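You operate a simulated robot arm through the tools that you are given. There is no shell and no other tool. Be economical: measure what you need, move in short steps, check, and stop when the job is done.

You run a simulated two-armed robot. Do the job below in one go: nothing can be reset, and whatever is moved stays where it is left.

JOB
Take the lid off the white tape box and lay it down on the top of the green table. Open the right bench drawer, take the white spool from the top of the green table and leave it in the inside of the right bench drawer and shut the drawer again. Put the orange spool on the top of the green table away on the rear shelf of the tool stand. Fetch the orange clip from the top of the green table and stand it on the white roller there. Turn the brake knob of the grey stand to 2. Fetch the yellow spool with the largest size on its label from the rear shelf of the tool stand and set it on the packing bench. The order is free. Set down upright: white spool, orange spool, orange clip, yellow spool.

It is judged by the outcome, as a careful person would: the job done as asked, and still so three seconds after it is handed in. It fails if anything else is knocked over, pushed out of place, dropped, spilled or broken. A push-on lid holds only when it is set on centred and level and pressed home; a screw cap is set on level and turned clockwise until tight.

ROBOT AND FRAMES
Two 7-joint arms with two-finger parallel grippers on one trunk, on a base that drives. Base frame: it is fixed to the floor where the robot stands at the start and does not move with it; the origin is under the middle of the robot, x ahead of it, y to its left, z up; the surface under the hand at the start is at about z = 800. Readings come in mm, degrees, newtons and seconds.
The left shoulder is at the start at [73, 182, 1086], the right one opposite. With the tool pointing down near the work surface each hand reaches from about 300 to 760 mm from the robot's upright axis, wherever it stands, measured 20 degrees to its own side. Places, roughly: brake knob of the grey stand [2900, -1000, 800]; inside of the right bench drawer [-1200, 200, 700]; orange clip (3x3x7 cm) [1200, 700, 800]; orange spool [1000, 1500, 750]; packing bench [900, -2400, 800]; rear shelf of the tool stand (50x17 cm) [3520, -180, 960]; right bench drawer [-1200, 200, 700]; white roller (6x6x3 cm) [1100, 200, 800]; white spool [1250, 1500, 750]; white tape box [500, 0, 750]; yellow spool [3500, 0, 1000]. Payload 3.91 kg a hand.
Tool frame (each hand has its own): the origin (TCP) lies between the finger pads and is the grasp point; the fingertips stand 30 mm ahead of it; z points along the fingers, y is the line along which they close. Largest opening 110 mm; finger width 20, thickness 10; the body of the gripper, 48 by 112 mm, starts 55 mm behind the TCP.
Orientation is told as [roll, pitch, yaw] about the base's x, y, z axes, in that order, counted from this pose: with the fingers straight down and closing along the base's y, the tool's x points along the base's -x, its y along +y and its z along -z.

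CONTROLS
- The arms move only by the tool send_rows. It takes "left_increments", "right_increments" or both (then of equal length, played together; a hand with none holds still); each is a list that holds one entry, the list of rows, each a list of 7 numbers: the shift along the base's x, y, z in mm, then the turn, a rotation vector about the base's x, y, z in degrees, then the opening, from 0 (shut) to 1 (fully open). In form: [[[x, y, z, wx, wy, wz, claw], ...]]. A call has 1 to 10 rows; each row shifts and turns the commanded pose from where the row before left it. Each row takes 0.2 s and may step no farther than 50 mm and 8.6 degrees from the row before; otherwise, or with a gripper value out of range, the whole call is refused. Where a pose cannot be reached the arm comes as near as it can. A force on the tool above 40 N (or 10 N above the force at the start of the call, whichever is more), or a blocked arm, ends the call early, and 0.2 s more pass. Each finger travels about 72 mm/s and halts on what it meets, pressing with about 22 N; the grip force reading is that of the motor and also rises with nothing between the fingers. The clock runs only during rows and for 0.2 s after the last one: add rows that do not move to give the fingers time. The reply holds the time, the measured pose of the TCP, the force on the tool along the base axes, the opening and the grip force, in the units named above and with some noise, with the torque about the TCP (base axes, N m) and any sound that the robot's microphone picked up, and new pictures: "views" is both (left out), scene, wrist or none (wrist: the cameras of the hands that moved).
- Cameras (640 x 400 px; columns grow to the right, rows downward): "scene" is now at [159.5, 81.8, 1272.3]; the picture's right is [0.94, -0.33, 0.00], its down [-0.20, -0.55, -0.81] and it looks along [0.27, 0.76, -0.58] (base axes); focal length 214 px, centre (320, 200). "left" rides on the left gripper at [72, -17, -103] in its tool frame; the picture's right is [0.23, 0.97, 0.00], its down [-0.76, 0.18, -0.62] and it looks along [-0.61, 0.14, 0.78] (tool axes); focal length 222 px, centre (320, 200). "right" rides on the right gripper at [72, 17, -103] in its tool frame; the picture's right is [-0.23, 0.97, 0.00], its down [-0.76, -0.18, -0.62] and it looks along [-0.61, -0.14, 0.78] (tool axes); focal length 222 px, centre (320, 200). There is no depth. A picture from a camera that has moved, and an enlarged one, comes with that camera's place and axes in the base frame and with its lens.
- slide_trunk(by): slides the trunk up (or, below 0, down) by that many mm; the arms and the scene camera ride with it, the base frame stays. It gives what a move gives, with no picture.
- base_move(legs): drives the robot by 1 to 6 legs, each [ahead, left, turn to the left] in mm, mm and degrees, along the robot's own axes; the way and the turn of a leg run together, so that a leg with both is an arc; at most 1500 mm and 180 degrees a leg. The arms and the cameras ride along, it lands a little off, and it stops where it bumps. It gives what a move gives, and a new picture of the scene camera.
- turn_head(pan, tilt): turns the head with the scene camera to pan (to the left, within 80 degrees either way) and tilt (down, from -29 to 69), counted from straight ahead of the robot. It gives what a move gives, and a new picture of the scene camera.
- close_up(camera, box): a new picture of the part [left, top, right, bottom] of that camera's present view, enlarged. The clock stands still meanwhile.
- job_done(): hands the job in; it is judged then, once.

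Go step by step. Nothing tells you exact positions but the pictures and the camera data: compare them with the known pose of the tool, close in by small moves and look again before you grip or let go. The budget is 186 turns and 260 pictures, counting those below and the enlarged ones. Unless the task says otherwise, let go and move clear before handing in.

The tools are called after ">>>" as a command line: name --argument value ..., lists and objects as JSON in quotes. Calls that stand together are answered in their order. send_rows: Moves the arms, as the interface text tells. Its arguments: {"type":"object","properties":{"left_increments":{"type":"array","items":{"type":"array","items":{"type":"array","items":{"type":"number"}}}},"right_increments":{"type":"array","items":{"type":"array","items":{"type":"array","items":{"type":"number"}}}},"views":{"type":"string","enum":["both","scene","wrist","none"]}},"required":[]} The other tools are called the same way: slide_trunk (by) slides the trunk up or down; base_move (legs) drives the base; turn_head (pan, tilt) turns the head that bears the scene camera; close_up (camera, box) takes an enlarged picture of a part of a camera's view; job_done () hands the job in.

At the start:

```text
time_s: 0.0
left_eef_pos: [348.0, 468.0, 1065.1]
left_ee_rot: [0.0, 0.0, 0.0]
left_contact_force: [-1.0, -0.5, 0.6]
left_moment: [-0.01, 0.01, 0.01]
left_width: 110.0
left_grasp_force: 0.1
right_eef_pos: [510.5, 13.4, 1063.6]
right_ee_rot: [-0.1, 0.0, 0.0]
right_contact_force: [-0.5, -1.1, -0.5]
right_moment: [-0.01, -0.01, 0.01]
right_width: 110.0
right_grasp_force: 0.0
trunk travel left (down, up): [-350.0, 164.0]
robot x, y, heading: [-3.7, -2.4, 0.0]
head pan, tilt: [70.5, 35.8]
```

scene: 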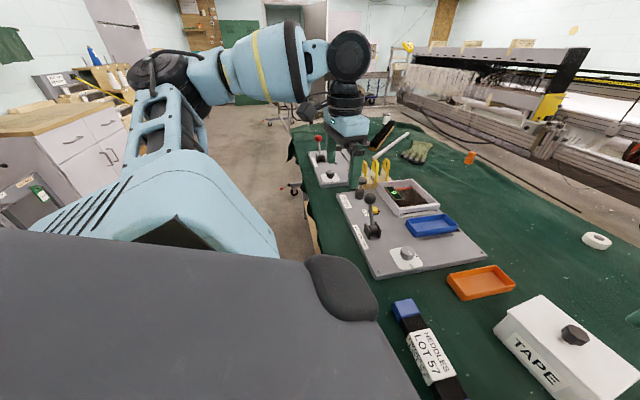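
right: 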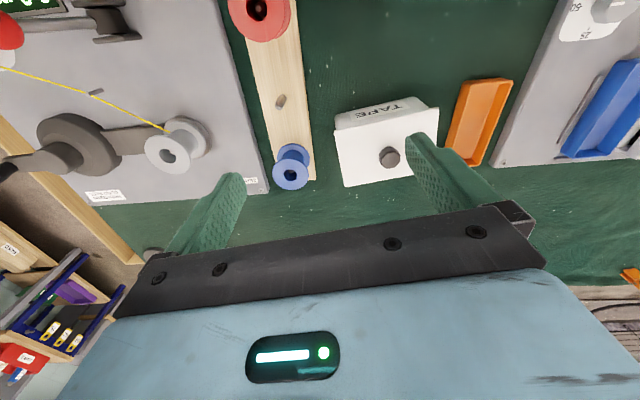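
left: 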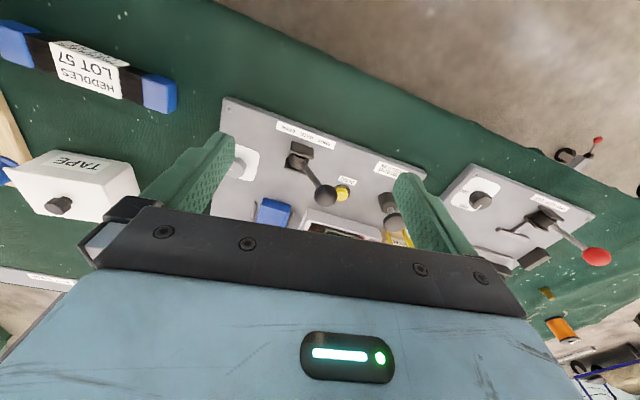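

I see the tape box just ahead of the robot on the green table, with a black knob on its lid. I'll look around with the head first to place things.

>>> turn_head --pan 0 --tilt 45

>>> turn_head --pan 45 --tilt 20

>>> turn_head --pan -45 --tilt 20

```text
time_s: 1.4
left_eef_pos: [347.8, 468.4, 1066.5]
left_ee_rot: [0.1, 0.1, 0.1]
left_contact_force: [0.7, 0.6, 0.7]
left_moment: [0.01, 0.0, -0.01]
left_width: 109.9
left_grasp_force: 0.1
right_eef_pos: [508.9, 12.9, 1064.2]
right_ee_rot: [-0.1, -0.1, 0.0]
right_contact_force: [-0.9, 1.0, 0.3]
right_moment: [0.0, 0.02, 0.03]
right_width: 110.2
right_grasp_force: 0.1
trunk travel left (down, up): [-350.0, 164.0]
robot x, y, heading: [0.0, 5.1, 0.1]
head pan, tilt: [0.0, 45.0]
camera scene: at [211.5, -0.7, 1258.6], right [0.0, -1.0, 0.0], down [-0.71, 0.0, -0.71], along [0.71, 0.0, -0.71], focal length 214 px, centre (320, 200)
```

scene: 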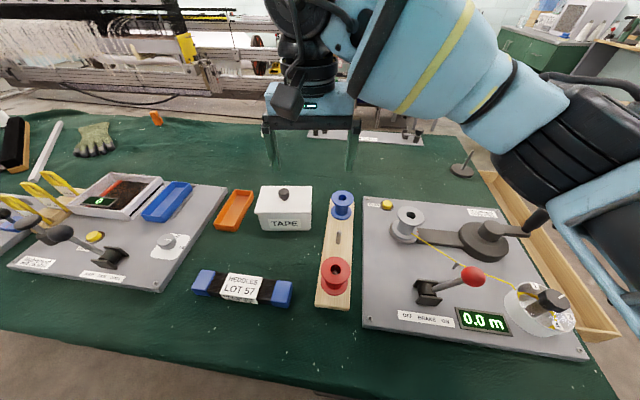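

```text
time_s: 2.5
left_eef_pos: [348.6, 469.5, 1066.8]
left_ee_rot: [-0.1, 0.0, 0.0]
left_contact_force: [0.1, -0.3, 0.2]
left_moment: [0.02, 0.0, -0.02]
left_width: 110.0
left_grasp_force: 0.1
right_eef_pos: [510.9, 12.8, 1064.6]
right_ee_rot: [-0.1, 0.0, 0.0]
right_contact_force: [0.1, -0.7, -0.1]
right_moment: [0.02, -0.02, -0.01]
right_width: 110.2
right_grasp_force: 0.1
trunk travel left (down, up): [-350.0, 164.0]
robot x, y, heading: [0.5, -2.6, -0.0]
head pan, tilt: [45.0, 20.0]
camera scene: at [196.1, 65.0, 1297.3], right [0.71, -0.71, 0.0], down [-0.24, -0.24, -0.94], along [0.66, 0.66, -0.34], focal length 214 px, centre (320, 200)
```

scene: 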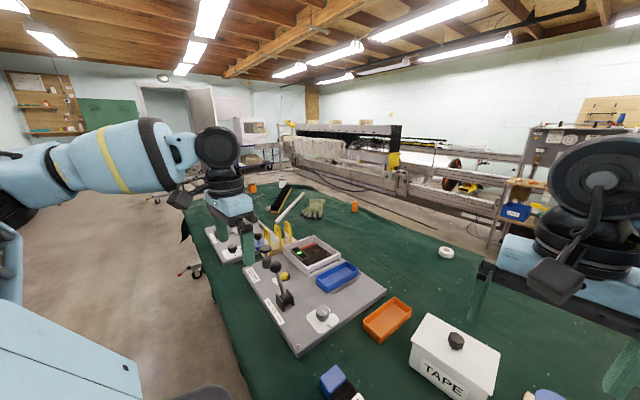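

```text
time_s: 4.2
left_eef_pos: [348.8, 468.2, 1065.4]
left_ee_rot: [0.0, -0.1, 0.0]
left_contact_force: [0.8, 0.9, 0.5]
left_moment: [-0.01, 0.0, 0.03]
left_width: 110.1
left_grasp_force: 0.0
right_eef_pos: [510.2, 12.6, 1063.8]
right_ee_rot: [0.0, -0.1, 0.0]
right_contact_force: [1.0, -0.1, -0.7]
right_moment: [-0.01, 0.0, 0.0]
right_width: 110.0
right_grasp_force: 0.1
trunk travel left (down, up): [-350.0, 164.0]
robot x, y, heading: [-1.9, -0.4, 0.0]
head pan, tilt: [-45.0, 20.0]
camera scene: at [196.1, -66.6, 1297.3], right [-0.71, -0.71, 0.0], down [-0.24, 0.24, -0.94], along [0.66, -0.66, -0.34], focal length 214 px, centre (320, 200)
```

scene: 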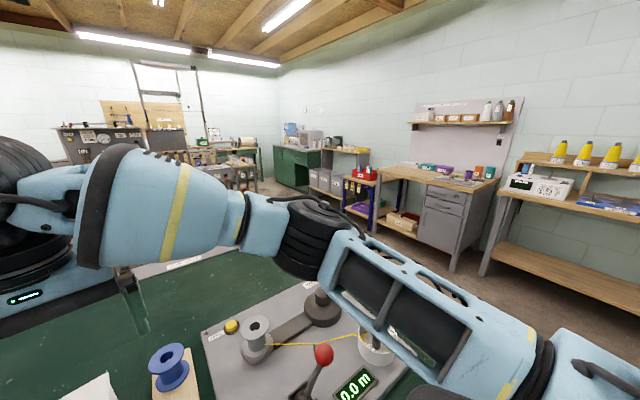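

The knob triangulates to about [600, 89, 895]. I'll move the right hand nearer above it and take a close-up.

>>> send_rows --right_increments '[[[30, 25, -30, 0, 0, 0, 1], [30, 25, -40, 0, 0, 0, 1], [15, 25, -20, 0, 0, 0, 0.7]]]' --views "wrist"

>>> turn_head --pan 0 --tilt 45

>>> close_up --camera "scene" --box '[200, 140, 400, 265]'

```text
refused: row 2 steps farther than a row can; nothing moved
```

```text
time_s: 5.3
left_eef_pos: [347.7, 468.8, 1066.1]
left_ee_rot: [-0.1, 0.0, 0.0]
left_contact_force: [0.3, 0.5, 0.1]
left_moment: [0.02, 0.0, -0.01]
left_width: 110.2
left_grasp_force: 0.0
right_eef_pos: [509.0, 11.9, 1063.3]
right_ee_rot: [0.0, 0.0, 0.1]
right_contact_force: [0.0, 0.3, -0.5]
right_moment: [0.0, -0.01, 0.01]
right_width: 110.2
right_grasp_force: 0.0
trunk travel left (down, up): [-350.0, 164.0]
robot x, y, heading: [1.4, -1.8, 0.2]
head pan, tilt: [0.0, 45.0]
camera scene: at [211.5, -0.9, 1258.7], right [0.0, -1.0, 0.0], down [-0.71, 0.0, -0.71], along [0.71, 0.0, -0.71], focal length 214 px, centre (320, 200)
```

scene: 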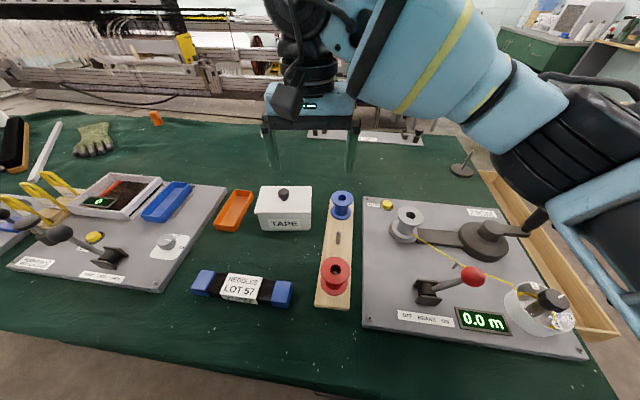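

```text
3.20 times, centred on (300, 202) of scene
camera zoom: at [211.5, -0.9, 1258.7], right [0.0, -1.0, 0.0], down [-0.71, 0.0, -0.71], along [0.71, 0.0, -0.71], focal length 686 px, centre (384, 192)
```

zoom: 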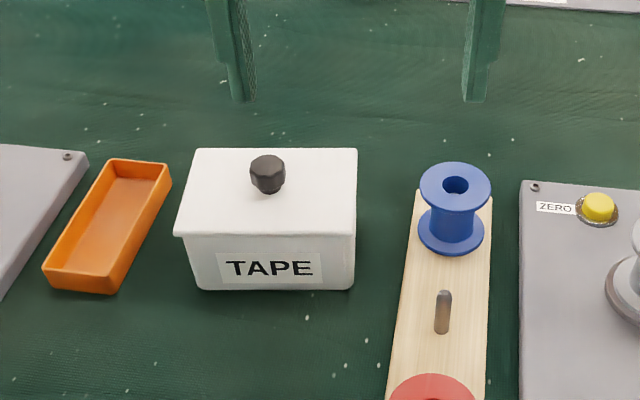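

Lid is a plate with a knob, lid top about z=868. I'll bring the right hand above it.

>>> send_rows --right_increments '[[[30, 25, -25, 0, 0, 0, 1], [30, 25, -25, 0, 0, 0, 1], [30, 26, -25, 0, 0, 0, 0.7], [0, 0, -40, 0, 0, 0, 0.6], [0, 0, 0, 0, 0, 0, 0.6]]]' --views "both"

```text
time_s: 6.5
left_eef_pos: [347.3, 468.2, 1067.0]
left_ee_rot: [0.0, 0.1, 0.0]
left_contact_force: [0.8, 0.5, 0.0]
left_moment: [-0.04, -0.02, 0.02]
left_width: 110.1
left_grasp_force: 0.1
right_eef_pos: [603.5, 84.2, 949.5]
right_ee_rot: [0.0, 0.0, -0.5]
right_contact_force: [-1.2, 0.0, 0.5]
right_moment: [-0.01, 0.0, 0.01]
right_width: 65.9
right_grasp_force: 0.1
trunk travel left (down, up): [-350.0, 164.0]
robot x, y, heading: [-0.9, -3.5, 0.2]
head pan, tilt: [0.0, 45.0]
camera scene: at [211.1, -0.5, 1258.7], right [0.0, -1.0, 0.0], down [-0.71, 0.0, -0.71], along [0.71, 0.0, -0.71], focal length 214 px, centre (320, 200)
camera right: at [530.8, 100.8, 1053.0], right [0.24, 0.97, 0.0], down [0.76, -0.18, 0.62], along [0.61, -0.15, -0.78], focal length 222 px, centre (320, 200)
```

scene: 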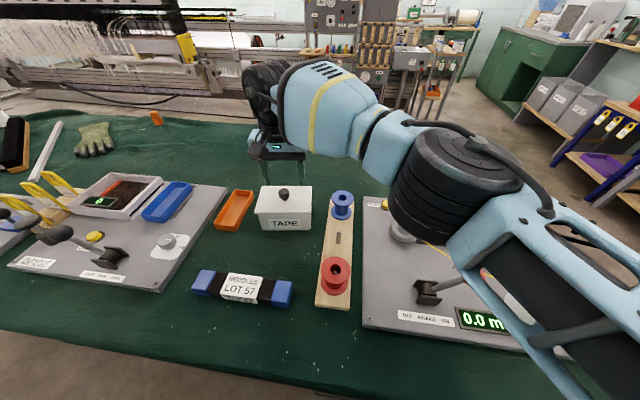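
right: 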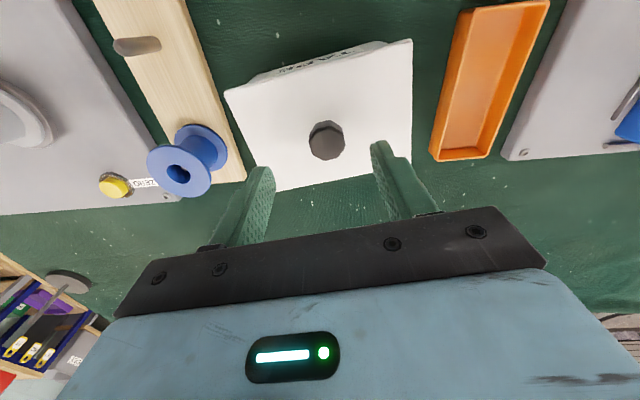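

Knob at about (601, 88). Lowering onto the knob and gripping.

>>> send_rows --right_increments '[[[-2, 4, -20, 0, 0, 0, 0.6], [0, 0, -20, 0, 0, 0, 0.6], [0, 0, 0, 0, 0, 0, 0.6]]]' --views "wrist"

>>> close_up --camera "scene" --box '[235, 130, 345, 240]'

```text
time_s: 7.3
left_eef_pos: [348.1, 471.1, 1067.2]
left_ee_rot: [0.0, 0.0, 0.1]
left_contact_force: [0.2, 0.0, 0.6]
left_moment: [0.01, 0.0, 0.01]
left_width: 110.1
left_grasp_force: 0.1
right_eef_pos: [597.3, 93.0, 908.2]
right_ee_rot: [-0.2, 0.1, 0.1]
right_contact_force: [-0.9, -0.3, -0.4]
right_moment: [0.0, -0.03, 0.01]
right_width: 66.1
right_grasp_force: 0.1
trunk travel left (down, up): [-350.0, 164.0]
robot x, y, heading: [1.0, -0.2, 0.2]
head pan, tilt: [0.0, 45.0]
camera right: at [525.6, 109.5, 1011.7], right [0.23, 0.97, 0.0], down [0.76, -0.18, 0.62], along [0.61, -0.14, -0.78], focal length 222 px, centre (320, 200)
```

right: 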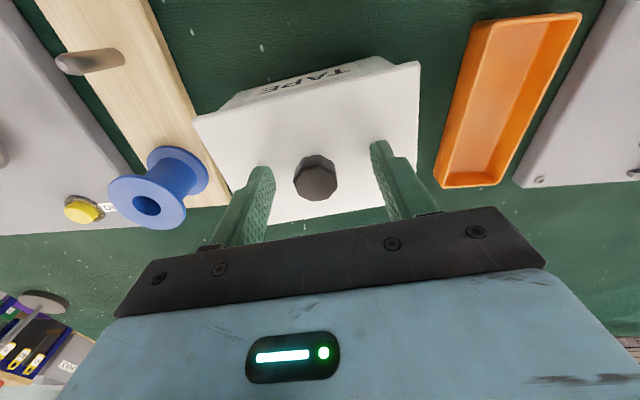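

```text
3.64 times, centred on (290, 185) of scene
camera zoom: at [211.5, -0.8, 1258.6], right [0.0, -1.0, 0.0], down [-0.71, 0.0, -0.71], along [0.71, 0.0, -0.71], focal length 780 px, centre (429, 254)
```

zoom: 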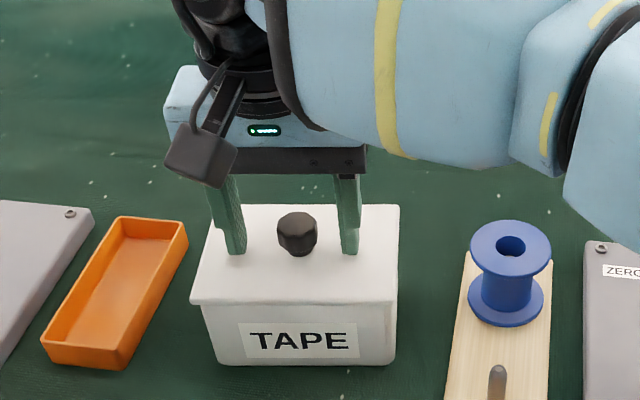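

Fingertips are nearly level with the lid top and straddle the knob. Close.

>>> send_rows --right_increments '[[[0, -2, 0, 0, 0, 0, 0.3], [0, 0, 0, 0, 0, 0, 0.1], [0, 0, 0, 0, 0, 0, 0.0], [0, 0, 0, 0, 0, 0, 0.0]]]' --views "wrist"

```text
time_s: 8.3
left_eef_pos: [348.7, 469.4, 1065.7]
left_ee_rot: [0.1, -0.1, 0.0]
left_contact_force: [0.6, 0.7, -0.2]
left_moment: [-0.02, -0.03, 0.02]
left_width: 110.2
left_grasp_force: 0.0
right_eef_pos: [597.4, 90.0, 909.4]
right_ee_rot: [0.0, 0.0, -0.1]
right_contact_force: [0.5, 0.5, -0.2]
right_moment: [-0.01, -0.01, -0.08]
right_width: 26.4
right_grasp_force: 22.1
trunk travel left (down, up): [-350.0, 164.0]
robot x, y, heading: [-1.7, -0.7, -0.2]
head pan, tilt: [0.0, 45.0]
heard: snap
camera right: at [525.8, 107.2, 1012.4], right [0.23, 0.97, 0.0], down [0.76, -0.18, 0.62], along [0.61, -0.14, -0.78], focal length 222 px, centre (320, 200)
```

right: 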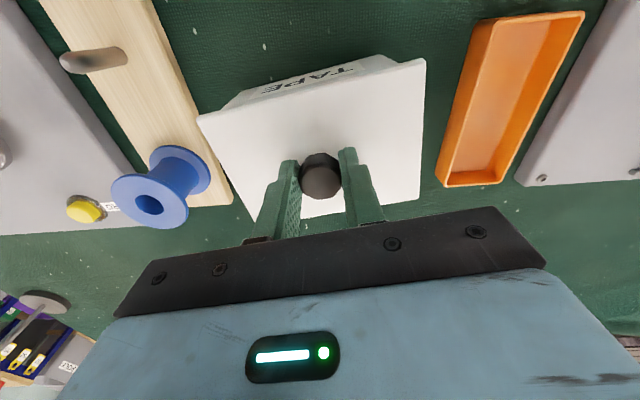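

Gripped (a snap was heard). Lift the lid slowly.

>>> send_rows --right_increments '[[[0, 0, 10, 0, 0, 0, 0], [0, 0, 10, 0, 0, 0, 0], [0, 0, 20, 0, 0, 0, 0], [0, 0, 20, 0, 0, 0, 0]]]' --views "both"

```text
time_s: 9.3
left_eef_pos: [348.8, 468.6, 1065.3]
left_ee_rot: [0.0, 0.0, -0.1]
left_contact_force: [-0.2, -0.2, -0.6]
left_moment: [-0.02, 0.0, -0.03]
left_width: 109.9
left_grasp_force: 0.0
right_eef_pos: [605.4, 74.0, 956.4]
right_ee_rot: [-0.1, 1.3, -1.6]
right_contact_force: [0.4, -0.4, -0.6]
right_moment: [-0.03, 0.02, 0.03]
right_width: 26.4
right_grasp_force: 22.1
trunk travel left (down, up): [-350.0, 164.0]
robot x, y, heading: [-1.7, 1.7, 0.1]
head pan, tilt: [0.0, 45.0]
camera scene: at [211.4, -0.9, 1258.7], right [0.0, -1.0, 0.0], down [-0.71, 0.0, -0.71], along [0.71, 0.0, -0.71], focal length 214 px, centre (320, 200)
camera right: at [535.8, 93.7, 1061.8], right [0.25, 0.97, -0.01], down [0.77, -0.2, 0.61], along [0.59, -0.16, -0.79], focal length 222 px, centre (320, 200)
```

scene: 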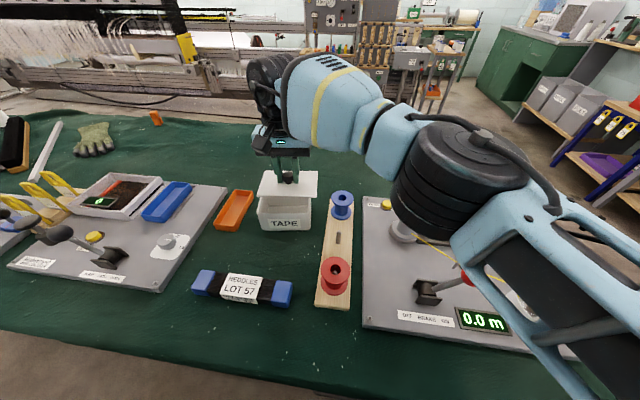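
right: 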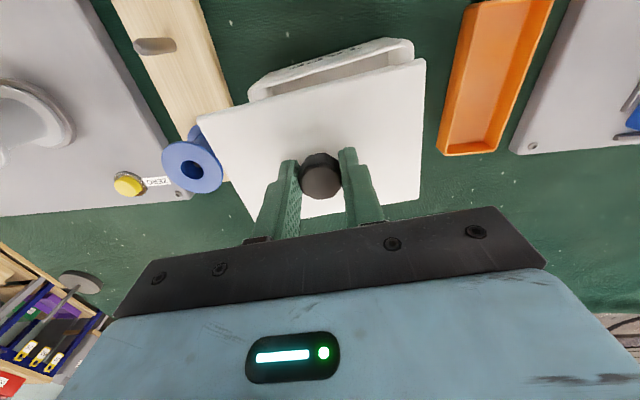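

The lid is off. I'll carry it forward to the clear cloth behind the box.

>>> send_rows --right_increments '[[[0, 0, 20, 0, 0, 0, 0], [40, 0, 10, 0, 0, 0, 0], [40, -10, 0, 0, 0, 0, 0], [40, -10, 0, 0, 0, 0, 0], [15, -10, 0, 0, 0, 0, 0], [0, 0, 0, 0, 0, 0, 0]]]' --views "both"

```text
time_s: 10.0
left_eef_pos: [348.4, 468.0, 1065.5]
left_ee_rot: [-0.1, 0.0, -0.1]
left_contact_force: [-0.4, -1.0, 0.3]
left_moment: [-0.01, 0.02, -0.02]
left_width: 109.9
left_grasp_force: 0.1
right_eef_pos: [654.8, -8.9, 970.5]
right_ee_rot: [0.8, 3.0, -8.4]
right_contact_force: [-0.5, -0.2, -0.4]
right_moment: [-0.01, -0.01, 0.01]
right_width: 26.3
right_grasp_force: 21.8
right hand out of reach, approached as far as the arm can: row 2, 3
trunk travel left (down, up): [-350.0, 164.0]
robot x, y, heading: [0.6, -0.2, -0.4]
head pan, tilt: [0.0, 45.0]
stopped in row 3 (right hand): the arm was blocked; the commanded pose is now the measured one
camera scene: at [211.7, -1.3, 1258.6], right [0.0, -1.0, 0.0], down [-0.71, 0.0, -0.71], along [0.71, 0.0, -0.71], focal length 214 px, centre (320, 200)
camera right: at [591.3, 16.0, 1078.5], right [0.37, 0.93, 0.0], down [0.76, -0.3, 0.58], along [0.54, -0.21, -0.81], focal length 222 px, centre (320, 200)
```

scene: 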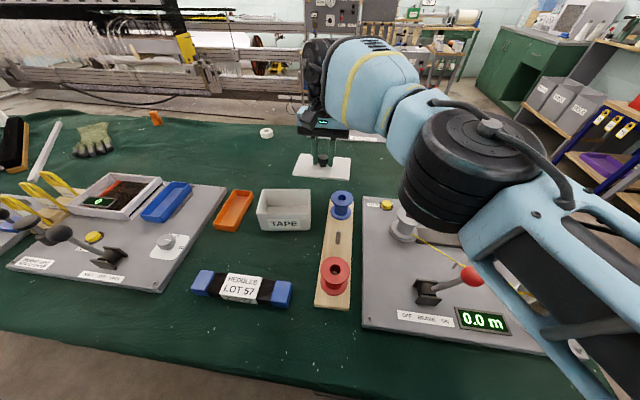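
right: 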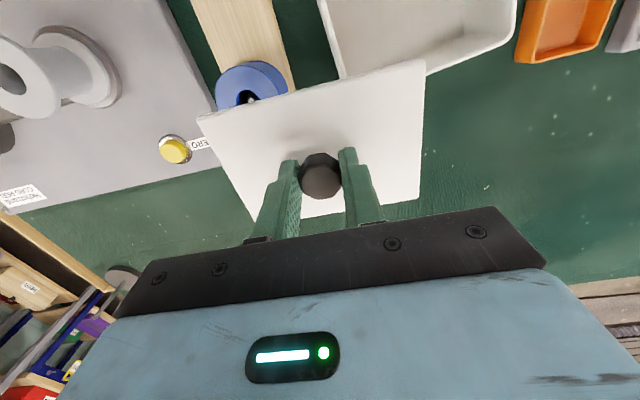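

The right arm is at its reach limit across the body; I'll turn the base left by 18° so the target lies on its own side.

>>> base_move --legs '[[0, 0, 18]]'

```text
time_s: 11.4
left_eef_pos: [185.9, 553.5, 1066.4]
left_ee_rot: [0.1, 0.0, 18.1]
left_contact_force: [-0.3, 0.5, 0.1]
left_moment: [-0.01, 0.0, -0.02]
left_width: 110.0
left_grasp_force: 0.0
right_eef_pos: [624.8, 197.0, 972.0]
right_ee_rot: [0.8, 2.9, 9.7]
right_contact_force: [0.2, -0.1, -0.5]
right_moment: [0.01, -0.02, 0.05]
right_width: 26.1
right_grasp_force: 21.8
trunk travel left (down, up): [-350.0, 164.0]
robot x, y, heading: [2.1, 2.7, 18.4]
head pan, tilt: [0.0, 45.0]
camera scene: at [200.9, 65.4, 1258.6], right [0.31, -0.95, 0.0], down [-0.67, -0.22, -0.71], along [0.67, 0.22, -0.71], focal length 214 px, centre (320, 200)
```

scene: 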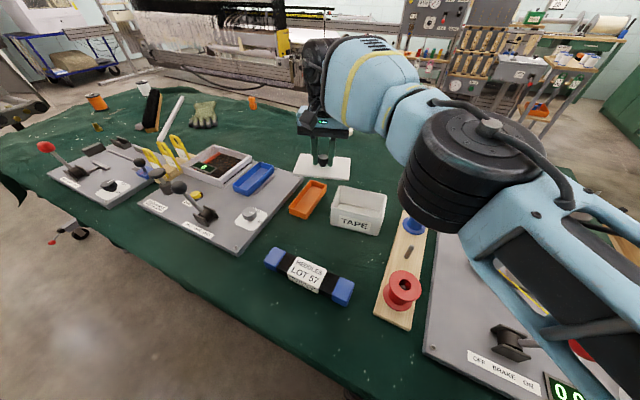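

Now carry the lid to about (730, 60), levelling it.

>>> send_rows --right_increments '[[[0, -35, 0, -0.8, -2.9, 0, 0], [10, -35, 0, 0, 0, 0, 0], [30, -30, 0, 0, 0, 0, 0], [30, -20, -10, 0, 0, 0, 0], [35, -17, -10, 0, 0, 0, 0], [0, 0, 0, 0, 0, 0, 0]]]' --views "both"

```text
time_s: 12.8
left_eef_pos: [185.6, 553.0, 1066.2]
left_ee_rot: [0.0, 0.0, 18.1]
left_contact_force: [-1.0, -0.8, 0.4]
left_moment: [0.0, 0.0, 0.0]
left_width: 109.7
left_grasp_force: 0.2
right_eef_pos: [725.2, 57.6, 950.5]
right_ee_rot: [-0.6, 0.2, 9.9]
right_contact_force: [0.2, 0.0, -1.8]
right_moment: [0.02, -0.01, 0.03]
right_width: 26.3
right_grasp_force: 22.1
right hand out of reach, approached as far as the arm can: row 5
trunk travel left (down, up): [-350.0, 164.0]
robot x, y, heading: [0.6, 2.6, 18.2]
head pan, tilt: [0.0, 45.0]
camera scene: at [201.0, 64.8, 1258.7], right [0.31, -0.95, 0.0], down [-0.67, -0.22, -0.71], along [0.67, 0.22, -0.71], focal length 214 px, centre (320, 200)
camera right: at [650.4, 62.2, 1054.6], right [0.06, 1.0, -0.01], down [0.78, -0.04, 0.62], along [0.62, -0.04, -0.78], focal length 222 px, centre (320, 200)
```

scene: 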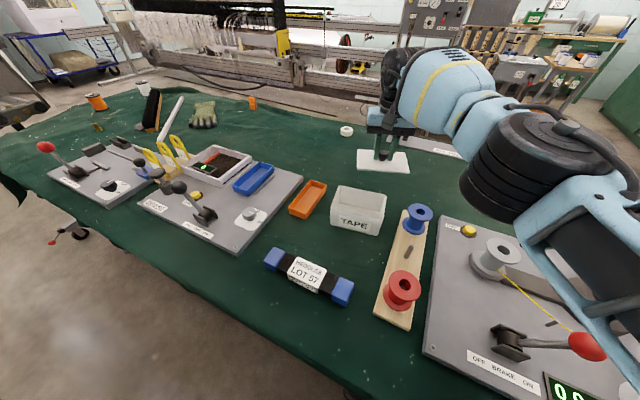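
right: 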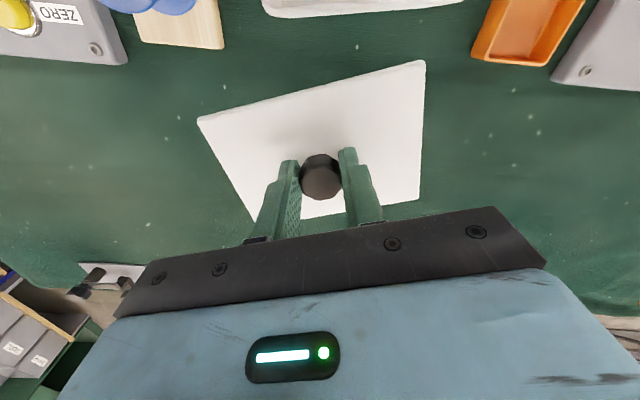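

The area below is clear. Lower with small steps.

>>> send_rows --right_increments '[[[3, 2, -30, 0, 0, 0, 0], [4, 0, -30, 0, 0, 0, 0], [4, 0, -20, 0, 0, 0, 0], [0, 0, -10, 0, 0, 0, 0], [0, 0, 0, 0, 0, 0, 0]]]' --views "both"

```text
time_s: 14.0
left_eef_pos: [184.8, 554.5, 1066.0]
left_ee_rot: [0.0, 0.0, 18.1]
left_contact_force: [0.0, 0.5, 0.2]
left_moment: [0.0, -0.02, 0.01]
left_width: 110.0
left_grasp_force: 0.0
right_eef_pos: [728.9, 55.8, 861.7]
right_ee_rot: [-0.5, 0.2, 9.7]
right_contact_force: [0.5, -0.6, -0.6]
right_moment: [0.01, -0.02, -0.03]
right_width: 26.2
right_grasp_force: 21.8
right hand out of reach, approached as far as the arm can: row 2, 3
trunk travel left (down, up): [-350.0, 164.0]
robot x, y, heading: [2.8, 0.2, 17.9]
head pan, tilt: [0.0, 45.0]
camera scene: at [201.1, 65.2, 1258.6], right [0.31, -0.95, 0.0], down [-0.67, -0.22, -0.71], along [0.67, 0.22, -0.71], focal length 214 px, centre (320, 200)
camera right: at [654.0, 60.6, 965.2], right [0.06, 1.0, -0.01], down [0.78, -0.04, 0.62], along [0.62, -0.04, -0.78], focal length 222 px, centre (320, 200)
```

scene: 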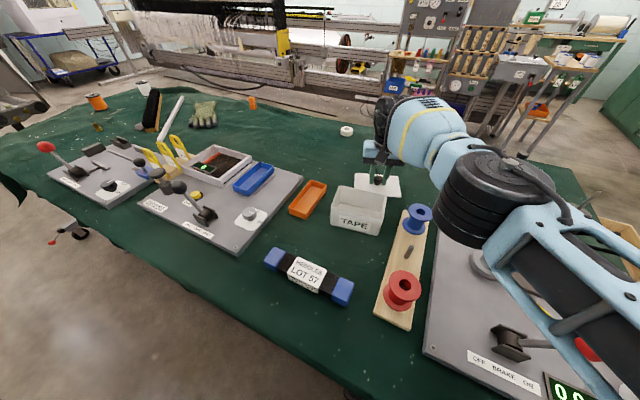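
right: 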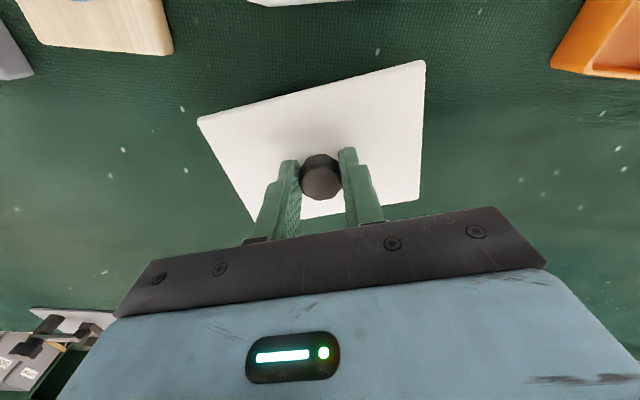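

>>> send_rows --right_increments '[[[0, 0, -5, 0, 0, 0, 0], [0, 0, -5, 0, 0, 0, 0], [0, 0, -3, 0, 0, 0, 0], [0, 0, 0, 0, 0, 0, 0]]]' --views "none"

>>> close_up --camera "scene" --box '[310, 140, 450, 240]'

```text
time_s: 15.0
left_eef_pos: [186.1, 554.0, 1066.7]
left_ee_rot: [0.0, 0.0, 18.2]
left_contact_force: [1.1, -0.1, 0.6]
left_moment: [-0.01, 0.03, -0.01]
left_width: 109.8
left_grasp_force: 0.1
right_eef_pos: [727.4, 53.0, 848.2]
right_ee_rot: [-0.5, 0.3, 9.7]
right_contact_force: [0.0, 0.2, -0.7]
right_moment: [0.02, 0.01, 0.02]
right_width: 26.4
right_grasp_force: 21.9
trunk travel left (down, up): [-350.0, 164.0]
robot x, y, heading: [-1.5, -2.5, 18.2]
head pan, tilt: [0.0, 45.0]
```

```text
4.00 times, centred on (380, 190) of scene
camera zoom: at [201.2, 65.1, 1258.6], right [0.31, -0.95, 0.0], down [-0.67, -0.22, -0.71], along [0.67, 0.22, -0.71], focal length 858 px, centre (80, 240)
```

zoom: 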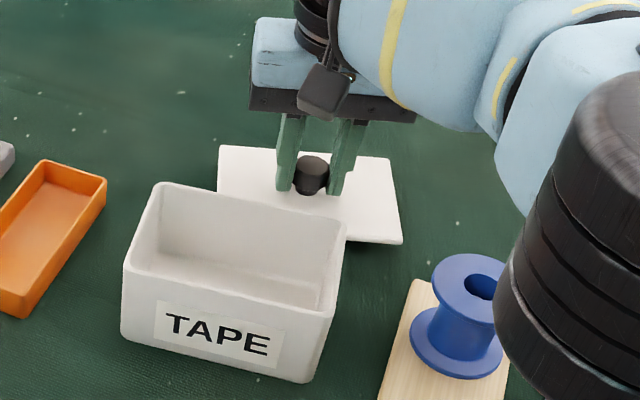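

>>> send_rows --right_increments '[[[0, 0, -3, 0, 0, 0, 0], [0, 0, -3, 0, 0, 0, 0], [0, 0, -3, 0, 0, 0, 0], [0, 0, -3, 0, 0, 0, 0], [0, 0, 0, 0, 0, 0, 0]]]' --views "none"

>>> close_up --camera "scene" --box '[310, 140, 450, 240]'

```text
time_s: 16.2
left_eef_pos: [182.6, 553.9, 1067.9]
left_ee_rot: [-0.1, -0.1, 18.1]
left_contact_force: [0.7, 0.2, -0.5]
left_moment: [0.01, 0.0, 0.0]
left_width: 110.1
left_grasp_force: 0.2
right_eef_pos: [726.5, 53.5, 843.1]
right_ee_rot: [-0.5, -0.4, 9.7]
right_contact_force: [6.8, 0.3, 34.1]
right_moment: [0.41, -0.08, -0.07]
right_width: 26.3
right_grasp_force: 22.1
right hand out of reach, approached as far as the arm can: row 2
trunk travel left (down, up): [-350.0, 164.0]
robot x, y, heading: [0.9, -2.4, 18.3]
head pan, tilt: [0.0, 45.0]
```

```text
4.00 times, centred on (380, 190) of scene
camera zoom: at [198.4, 65.1, 1259.3], right [0.31, -0.95, 0.0], down [-0.67, -0.22, -0.71], along [0.67, 0.22, -0.71], focal length 858 px, centre (80, 240)
```

zoom: 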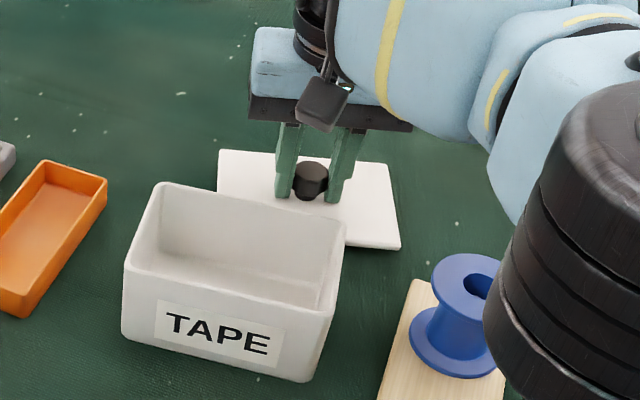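

Contact with the table (z≈843 at TCP). Ease, release, and rise.

>>> send_rows --right_increments '[[[0, 0, 5, 0, 0, 0, 0], [0, 0, 0, 0, 0, 0, 0.25], [0, 0, 0, 0, 0, 0, 0.5], [0, 0, 0, 0, 0, 0, 0.6], [0, 0, 30, 0, 0, 0, 0.6], [0, 0, 40, 0, 0, 0, 0.6], [-20, 0, 40, 0, 0, 0, 0.6]]]' --views "both"

```text
time_s: 17.8
left_eef_pos: [184.1, 553.7, 1065.7]
left_ee_rot: [-0.1, 0.0, 18.1]
left_contact_force: [0.4, -0.6, -0.5]
left_moment: [0.01, -0.04, -0.01]
left_width: 110.1
left_grasp_force: 0.0
right_eef_pos: [722.1, 59.2, 943.3]
right_ee_rot: [-0.7, 0.3, 9.8]
right_contact_force: [-0.2, 0.3, -0.1]
right_moment: [-0.01, -0.02, -0.02]
right_width: 66.0
right_grasp_force: 0.0
right hand out of reach, approached as far as the arm can: row 7
trunk travel left (down, up): [-350.0, 164.0]
robot x, y, heading: [-3.8, 5.2, 18.1]
head pan, tilt: [0.0, 45.0]
camera scene: at [200.7, 65.6, 1258.6], right [0.31, -0.95, 0.0], down [-0.67, -0.22, -0.71], along [0.67, 0.22, -0.71], focal length 214 px, centre (320, 200)
camera right: at [648.5, 65.3, 1047.5], right [0.06, 1.0, -0.01], down [0.78, -0.04, 0.62], along [0.62, -0.04, -0.78], focal length 222 px, centre (320, 200)
```

scene: 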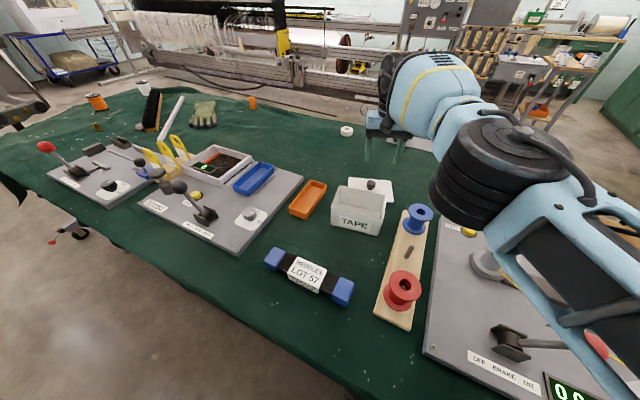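
right: 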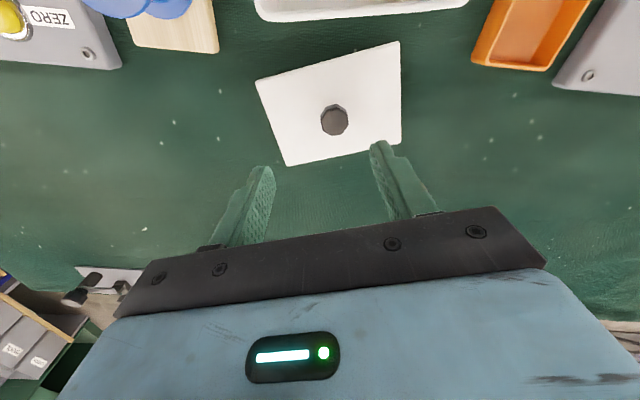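

Lid is lying on the table. Retract the right hand, then look around for the rest of the layout.

>>> send_rows --right_increments '[[[-30, -10, 30, 0, 0, 0, 0.6], [-40, -20, 20, 0, 0, 0, 0.6], [-40, -25, 15, 0, 0, 0, 0.6], [-40, -25, 10, 0, 0, 0, 1], [-40, -25, 0, 0, 0, 0, 1]]]' --views "none"

>>> turn_head --pan 0 --tilt 15

>>> turn_head --pan 65 --tilt 25

>>> turn_head --pan -70 --tilt 20

```text
time_s: 19.0
left_eef_pos: [183.3, 554.6, 1066.7]
left_ee_rot: [0.0, -0.2, 18.1]
left_contact_force: [-0.1, -0.5, 0.6]
left_moment: [-0.03, 0.01, 0.0]
left_width: 110.0
left_grasp_force: 0.1
right_eef_pos: [530.1, -46.3, 1020.3]
right_ee_rot: [-0.6, 0.1, 9.5]
right_contact_force: [-0.1, -0.1, 0.8]
right_moment: [-0.03, -0.07, 0.0]
right_width: 110.0
right_grasp_force: 0.1
right hand out of reach, approached as far as the arm can: row 1
trunk travel left (down, up): [-350.0, 164.0]
robot x, y, heading: [0.1, -1.0, 18.2]
head pan, tilt: [0.0, 45.0]
```

```text
time_s: 19.9
left_eef_pos: [184.5, 553.6, 1066.2]
left_ee_rot: [0.0, 0.0, 18.1]
left_contact_force: [0.4, 0.9, -1.0]
left_moment: [0.05, 0.01, -0.05]
left_width: 109.8
left_grasp_force: 0.1
right_eef_pos: [531.9, -46.1, 1020.8]
right_ee_rot: [-0.4, 0.2, 9.6]
right_contact_force: [0.5, 0.6, -0.3]
right_moment: [-0.01, 0.01, -0.01]
right_width: 110.2
right_grasp_force: 0.0
trunk travel left (down, up): [-350.0, 164.0]
robot x, y, heading: [0.8, -2.3, 18.2]
head pan, tilt: [0.0, 15.0]
camera scene: at [212.5, 69.1, 1305.4], right [0.31, -0.95, 0.0], down [-0.25, -0.08, -0.97], along [0.92, 0.3, -0.26], focal length 214 px, centre (320, 200)
```

scene: 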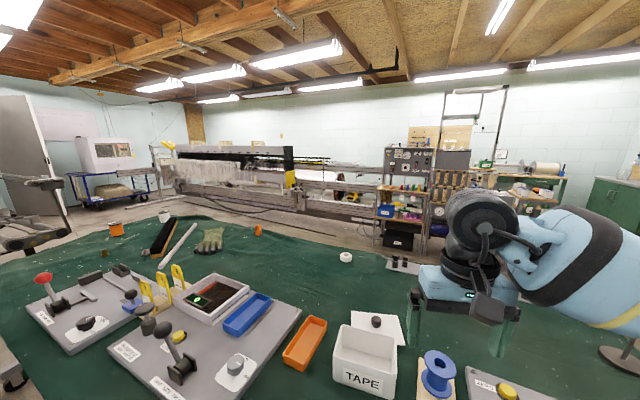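

```text
time_s: 21.3
left_eef_pos: [185.4, 553.5, 1065.8]
left_ee_rot: [0.0, -0.1, 18.1]
left_contact_force: [1.2, -0.3, -0.4]
left_moment: [-0.01, 0.05, -0.02]
left_width: 110.2
left_grasp_force: 0.1
right_eef_pos: [532.7, -44.2, 1019.4]
right_ee_rot: [-0.5, 0.2, 9.7]
right_contact_force: [0.3, 0.1, -0.3]
right_moment: [-0.01, 0.02, -0.01]
right_width: 109.9
right_grasp_force: 0.0
trunk travel left (down, up): [-350.0, 164.0]
robot x, y, heading: [3.2, -1.8, 18.2]
head pan, tilt: [65.0, 25.0]
camera scene: at [134.9, 131.5, 1289.2], right [0.99, -0.12, 0.0], down [-0.05, -0.42, -0.91], along [0.11, 0.9, -0.42], focal length 214 px, centre (320, 200)
```

scene: 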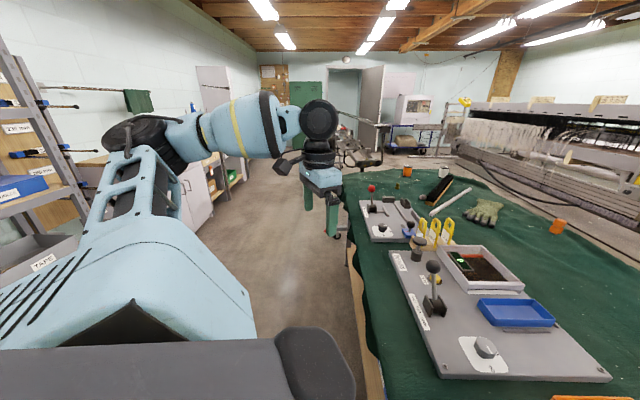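

```text
time_s: 23.4
left_eef_pos: [185.5, 553.5, 1066.6]
left_ee_rot: [-0.1, 0.0, 18.1]
left_contact_force: [0.0, 0.7, -0.3]
left_moment: [0.02, 0.03, -0.01]
left_width: 110.0
left_grasp_force: 0.1
right_eef_pos: [532.2, -46.0, 1018.7]
right_ee_rot: [-0.4, 0.2, 9.6]
right_contact_force: [-0.1, 0.3, 0.3]
right_moment: [0.0, 0.01, -0.01]
right_width: 110.0
right_grasp_force: 0.0
trunk travel left (down, up): [-350.0, 164.0]
robot x, y, heading: [-0.9, -0.0, 18.1]
head pan, tilt: [-70.0, 20.0]
camera scene: at [181.3, -33.2, 1297.3], right [-0.79, -0.62, 0.0], down [-0.21, 0.27, -0.94], along [0.58, -0.74, -0.34], focal length 214 px, centre (320, 200)
```

scene: 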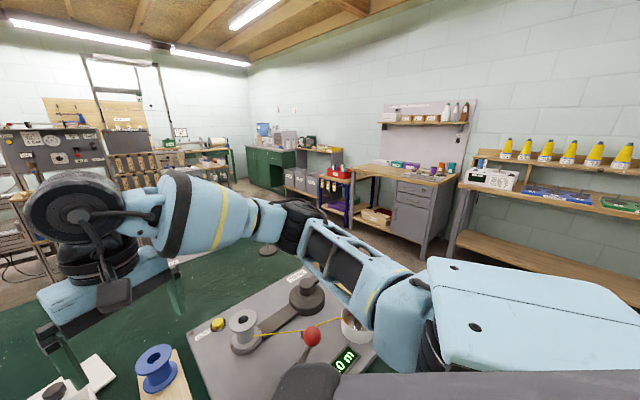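

The far side of the table has open floor; I'll go round its right end. First straighten, back off and strafe right, then look.

>>> base_move --legs '[[0, 0, -18], [-150, 0, 0], [0, -1350, 0]]'

>>> turn_head --pan 0 --tilt 25

```text
time_s: 37.7
left_eef_pos: [210.4, -887.8, 1065.7]
left_ee_rot: [0.0, 0.0, 3.2]
left_contact_force: [1.0, -0.1, 0.1]
left_moment: [0.01, 0.02, 0.0]
left_width: 109.8
left_grasp_force: 0.0
right_eef_pos: [389.7, -1555.6, 1019.3]
right_ee_rot: [-0.5, 0.2, -5.2]
right_contact_force: [-0.3, 0.0, -0.2]
right_moment: [0.0, -0.02, -0.01]
right_width: 109.7
right_grasp_force: 0.0
trunk travel left (down, up): [-350.0, 164.0]
robot x, y, heading: [-113.2, -1378.6, 3.0]
head pan, tilt: [-70.0, 20.0]
camera scene: at [55.1, -1453.8, 1297.3], right [-0.92, -0.39, 0.0], down [-0.13, 0.31, -0.94], along [0.37, -0.86, -0.34], focal length 214 px, centre (320, 200)
```

scene: 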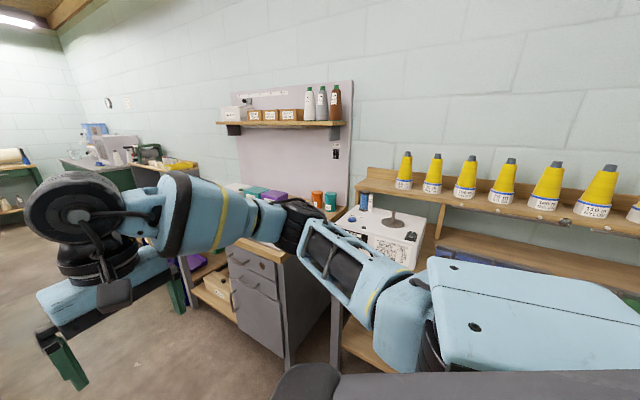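

```text
time_s: 39.1
left_eef_pos: [210.4, -886.5, 1067.1]
left_ee_rot: [0.1, 0.1, 3.3]
left_contact_force: [0.2, 0.0, -0.4]
left_moment: [0.03, 0.05, -0.01]
left_width: 110.0
left_grasp_force: 0.1
right_eef_pos: [391.3, -1554.3, 1020.1]
right_ee_rot: [-0.6, 0.2, -5.1]
right_contact_force: [0.3, -0.6, 0.0]
right_moment: [-0.02, 0.04, -0.01]
right_width: 109.9
right_grasp_force: 0.1
trunk travel left (down, up): [-350.0, 164.0]
robot x, y, heading: [-109.6, -1376.2, 3.2]
head pan, tilt: [0.0, 25.0]
camera scene: at [110.4, -1363.1, 1289.2], right [0.05, -1.0, 0.0], down [-0.42, -0.02, -0.91], along [0.91, 0.05, -0.42], focal length 214 px, centre (320, 200)
```

scene: 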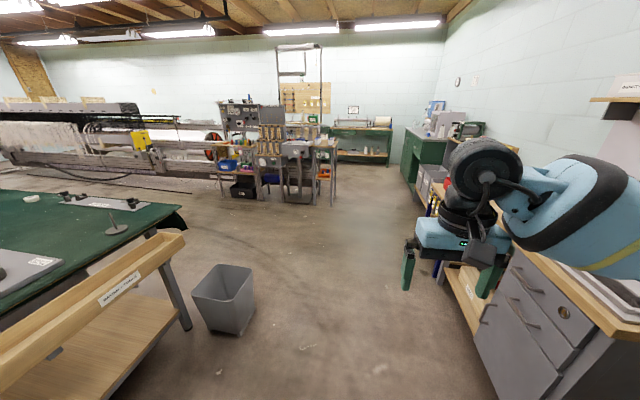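

Open aisle ahead: grey stand and tool stand are at the far end, bin to the left at about (950,-750). Drive forward along the aisle.

>>> base_move --legs '[[0, 0, -3], [1450, 0, 0], [350, 0, 0]]'

>>> close_up --camera "scene" --box '[200, 60, 440, 210]'

```text
time_s: 48.6
left_eef_pos: [2038.0, -901.7, 1067.1]
left_ee_rot: [0.0, 0.0, 0.0]
left_contact_force: [1.4, -1.2, -0.4]
left_moment: [0.01, 0.03, 0.01]
left_width: 110.2
left_grasp_force: 0.0
right_eef_pos: [2180.0, -1580.3, 1019.5]
right_ee_rot: [-0.5, 0.1, -8.5]
right_contact_force: [0.5, 0.1, -0.7]
right_moment: [-0.03, -0.02, 0.02]
right_width: 110.1
right_grasp_force: 0.1
trunk travel left (down, up): [-350.0, 164.0]
robot x, y, heading: [1685.4, -1371.5, 0.1]
head pan, tilt: [0.0, 25.0]
camera scene: at [1911.8, -1371.6, 1289.2], right [0.0, -1.0, 0.0], down [-0.42, 0.0, -0.91], along [0.91, 0.0, -0.42], focal length 214 px, centre (320, 200)
```

scene: 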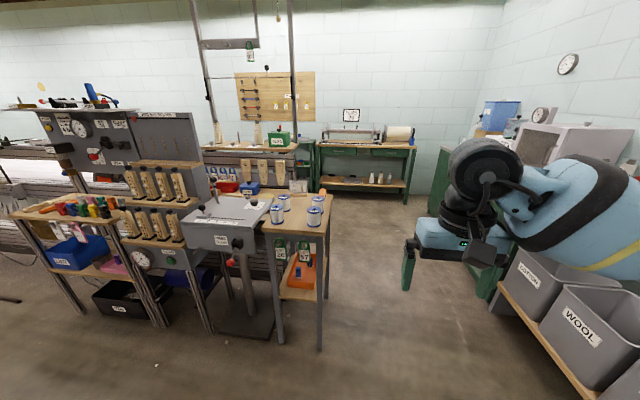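

```text
2.67 times, centred on (320, 135) of scene
camera zoom: at [1911.8, -1371.6, 1289.2], right [0.0, -1.0, 0.0], down [-0.42, 0.0, -0.91], along [0.91, 0.0, -0.42], focal length 572 px, centre (320, 373)
```

zoom: 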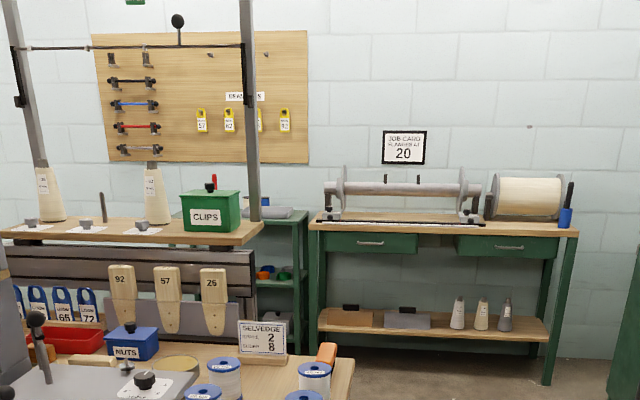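

>>> turn_head --pan 30 --tilt 25

>>> close_up --camera "scene" --box '[270, 150, 430, 250]'

>>> close_up --camera "scene" --box '[100, 110, 340, 260]'

```text
time_s: 49.5
left_eef_pos: [2037.2, -901.8, 1065.7]
left_ee_rot: [0.0, 0.0, -0.1]
left_contact_force: [-0.2, 0.5, -0.2]
left_moment: [0.03, -0.01, 0.0]
left_width: 109.9
left_grasp_force: 0.0
right_eef_pos: [2179.6, -1578.8, 1019.9]
right_ee_rot: [-0.4, 0.2, -8.5]
right_contact_force: [-0.6, -0.5, 0.5]
right_moment: [0.01, 0.02, 0.0]
right_width: 109.9
right_grasp_force: 0.1
trunk travel left (down, up): [-350.0, 164.0]
robot x, y, heading: [1691.5, -1369.1, -0.4]
head pan, tilt: [30.0, 25.0]
camera scene: at [1899.2, -1325.6, 1289.2], right [0.5, -0.87, 0.0], down [-0.37, -0.21, -0.91], along [0.79, 0.45, -0.42], focal length 214 px, centre (320, 200)
```

scene: 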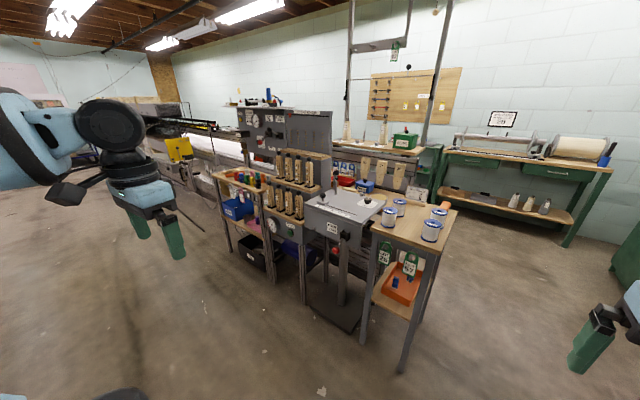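

```text
4.00 times, centred on (350, 200) of scene
camera zoom: at [1899.2, -1325.6, 1289.2], right [0.5, -0.87, 0.0], down [-0.37, -0.21, -0.91], along [0.79, 0.45, -0.42], focal length 858 px, centre (200, 200)
```

zoom: 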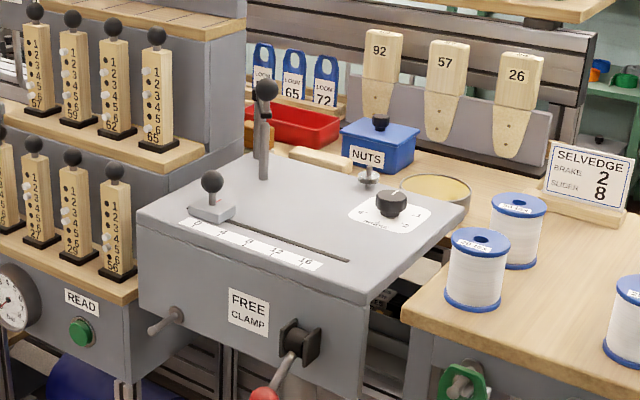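

```text
2.67 times, centred on (220, 185) of scene
camera zoom: at [1899.2, -1325.6, 1289.2], right [0.5, -0.87, 0.0], down [-0.37, -0.21, -0.91], along [0.79, 0.45, -0.42], focal length 572 px, centre (587, 240)
```

zoom: 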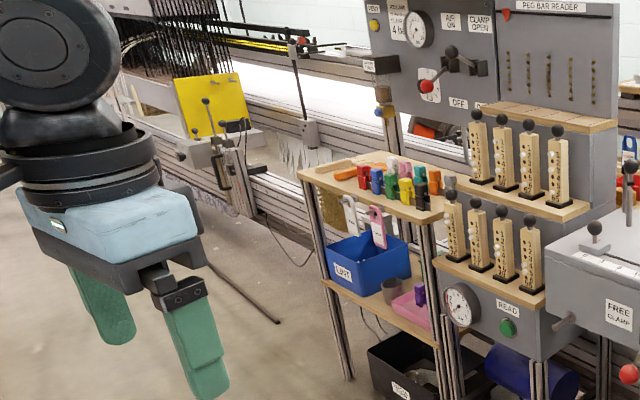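

The brake knob is the black one on a white dial on top of the grey stand, roughly (2850,-1050). I'll drive to about (2200,-850) so the right hand faces it.

>>> base_move --legs '[[0, 520, 0], [500, 0, 0]]'

>>> turn_head --pan -15 --tilt 35

>>> close_up --camera "scene" --box '[270, 120, 430, 220]'

```text
time_s: 57.2
left_eef_pos: [2556.1, -388.2, 1066.0]
left_ee_rot: [0.0, -0.1, -0.8]
left_contact_force: [0.1, 0.1, -0.3]
left_moment: [0.02, 0.01, -0.02]
left_width: 110.2
left_grasp_force: 0.0
right_eef_pos: [2689.5, -1065.4, 1019.2]
right_ee_rot: [-0.6, 0.2, -9.3]
right_contact_force: [0.5, -0.2, 0.1]
right_moment: [0.01, 0.04, -0.04]
right_width: 110.0
right_grasp_force: 0.2
trunk travel left (down, up): [-350.0, 164.0]
robot x, y, heading: [2200.5, -853.5, -0.5]
head pan, tilt: [30.0, 25.0]
camera scene: at [2411.8, -809.3, 1289.2], right [0.49, -0.87, 0.0], down [-0.37, -0.21, -0.91], along [0.79, 0.44, -0.42], focal length 214 px, centre (320, 200)
```

scene: 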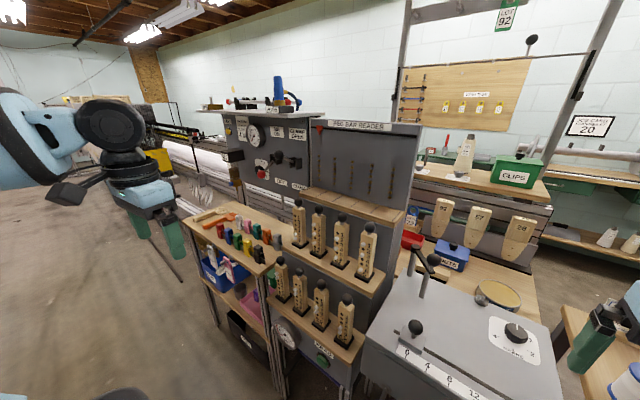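

```text
time_s: 58.3
left_eef_pos: [2555.9, -387.3, 1065.0]
left_ee_rot: [0.0, 0.0, -0.7]
left_contact_force: [-0.5, 0.7, 0.9]
left_moment: [-0.02, 0.0, 0.03]
left_width: 109.9
left_grasp_force: 0.0
right_eef_pos: [2689.6, -1067.2, 1019.5]
right_ee_rot: [-0.6, 0.2, -9.2]
right_contact_force: [-0.3, -0.1, 0.9]
right_moment: [-0.01, 0.02, 0.0]
right_width: 110.2
right_grasp_force: 0.1
trunk travel left (down, up): [-350.0, 164.0]
robot x, y, heading: [2203.4, -852.2, -0.4]
head pan, tilt: [-15.0, 35.0]
camera scene: at [2415.8, -878.1, 1273.5], right [-0.27, -0.96, 0.0], down [-0.55, 0.16, -0.82], along [0.79, -0.22, -0.57], focal length 214 px, centre (320, 200)
```

scene: 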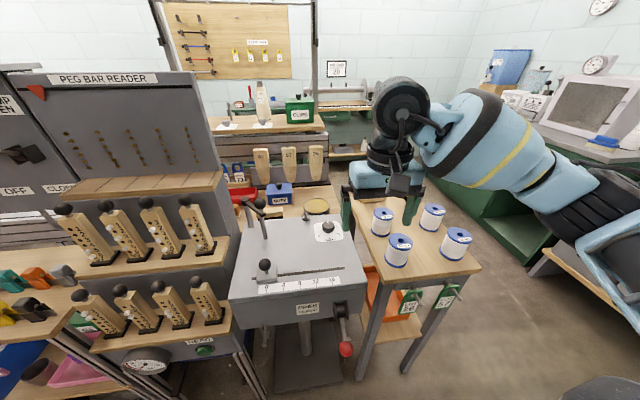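

```text
4.00 times, centred on (350, 170) of scene
camera zoom: at [2415.8, -878.1, 1273.5], right [-0.27, -0.96, 0.0], down [-0.55, 0.16, -0.82], along [0.79, -0.22, -0.57], focal length 858 px, centre (200, 320)
```

zoom: 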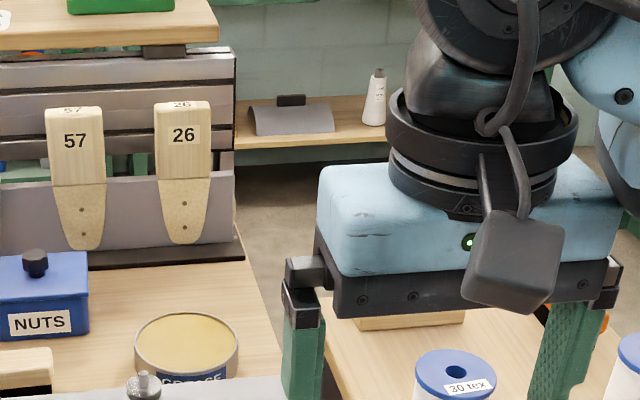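

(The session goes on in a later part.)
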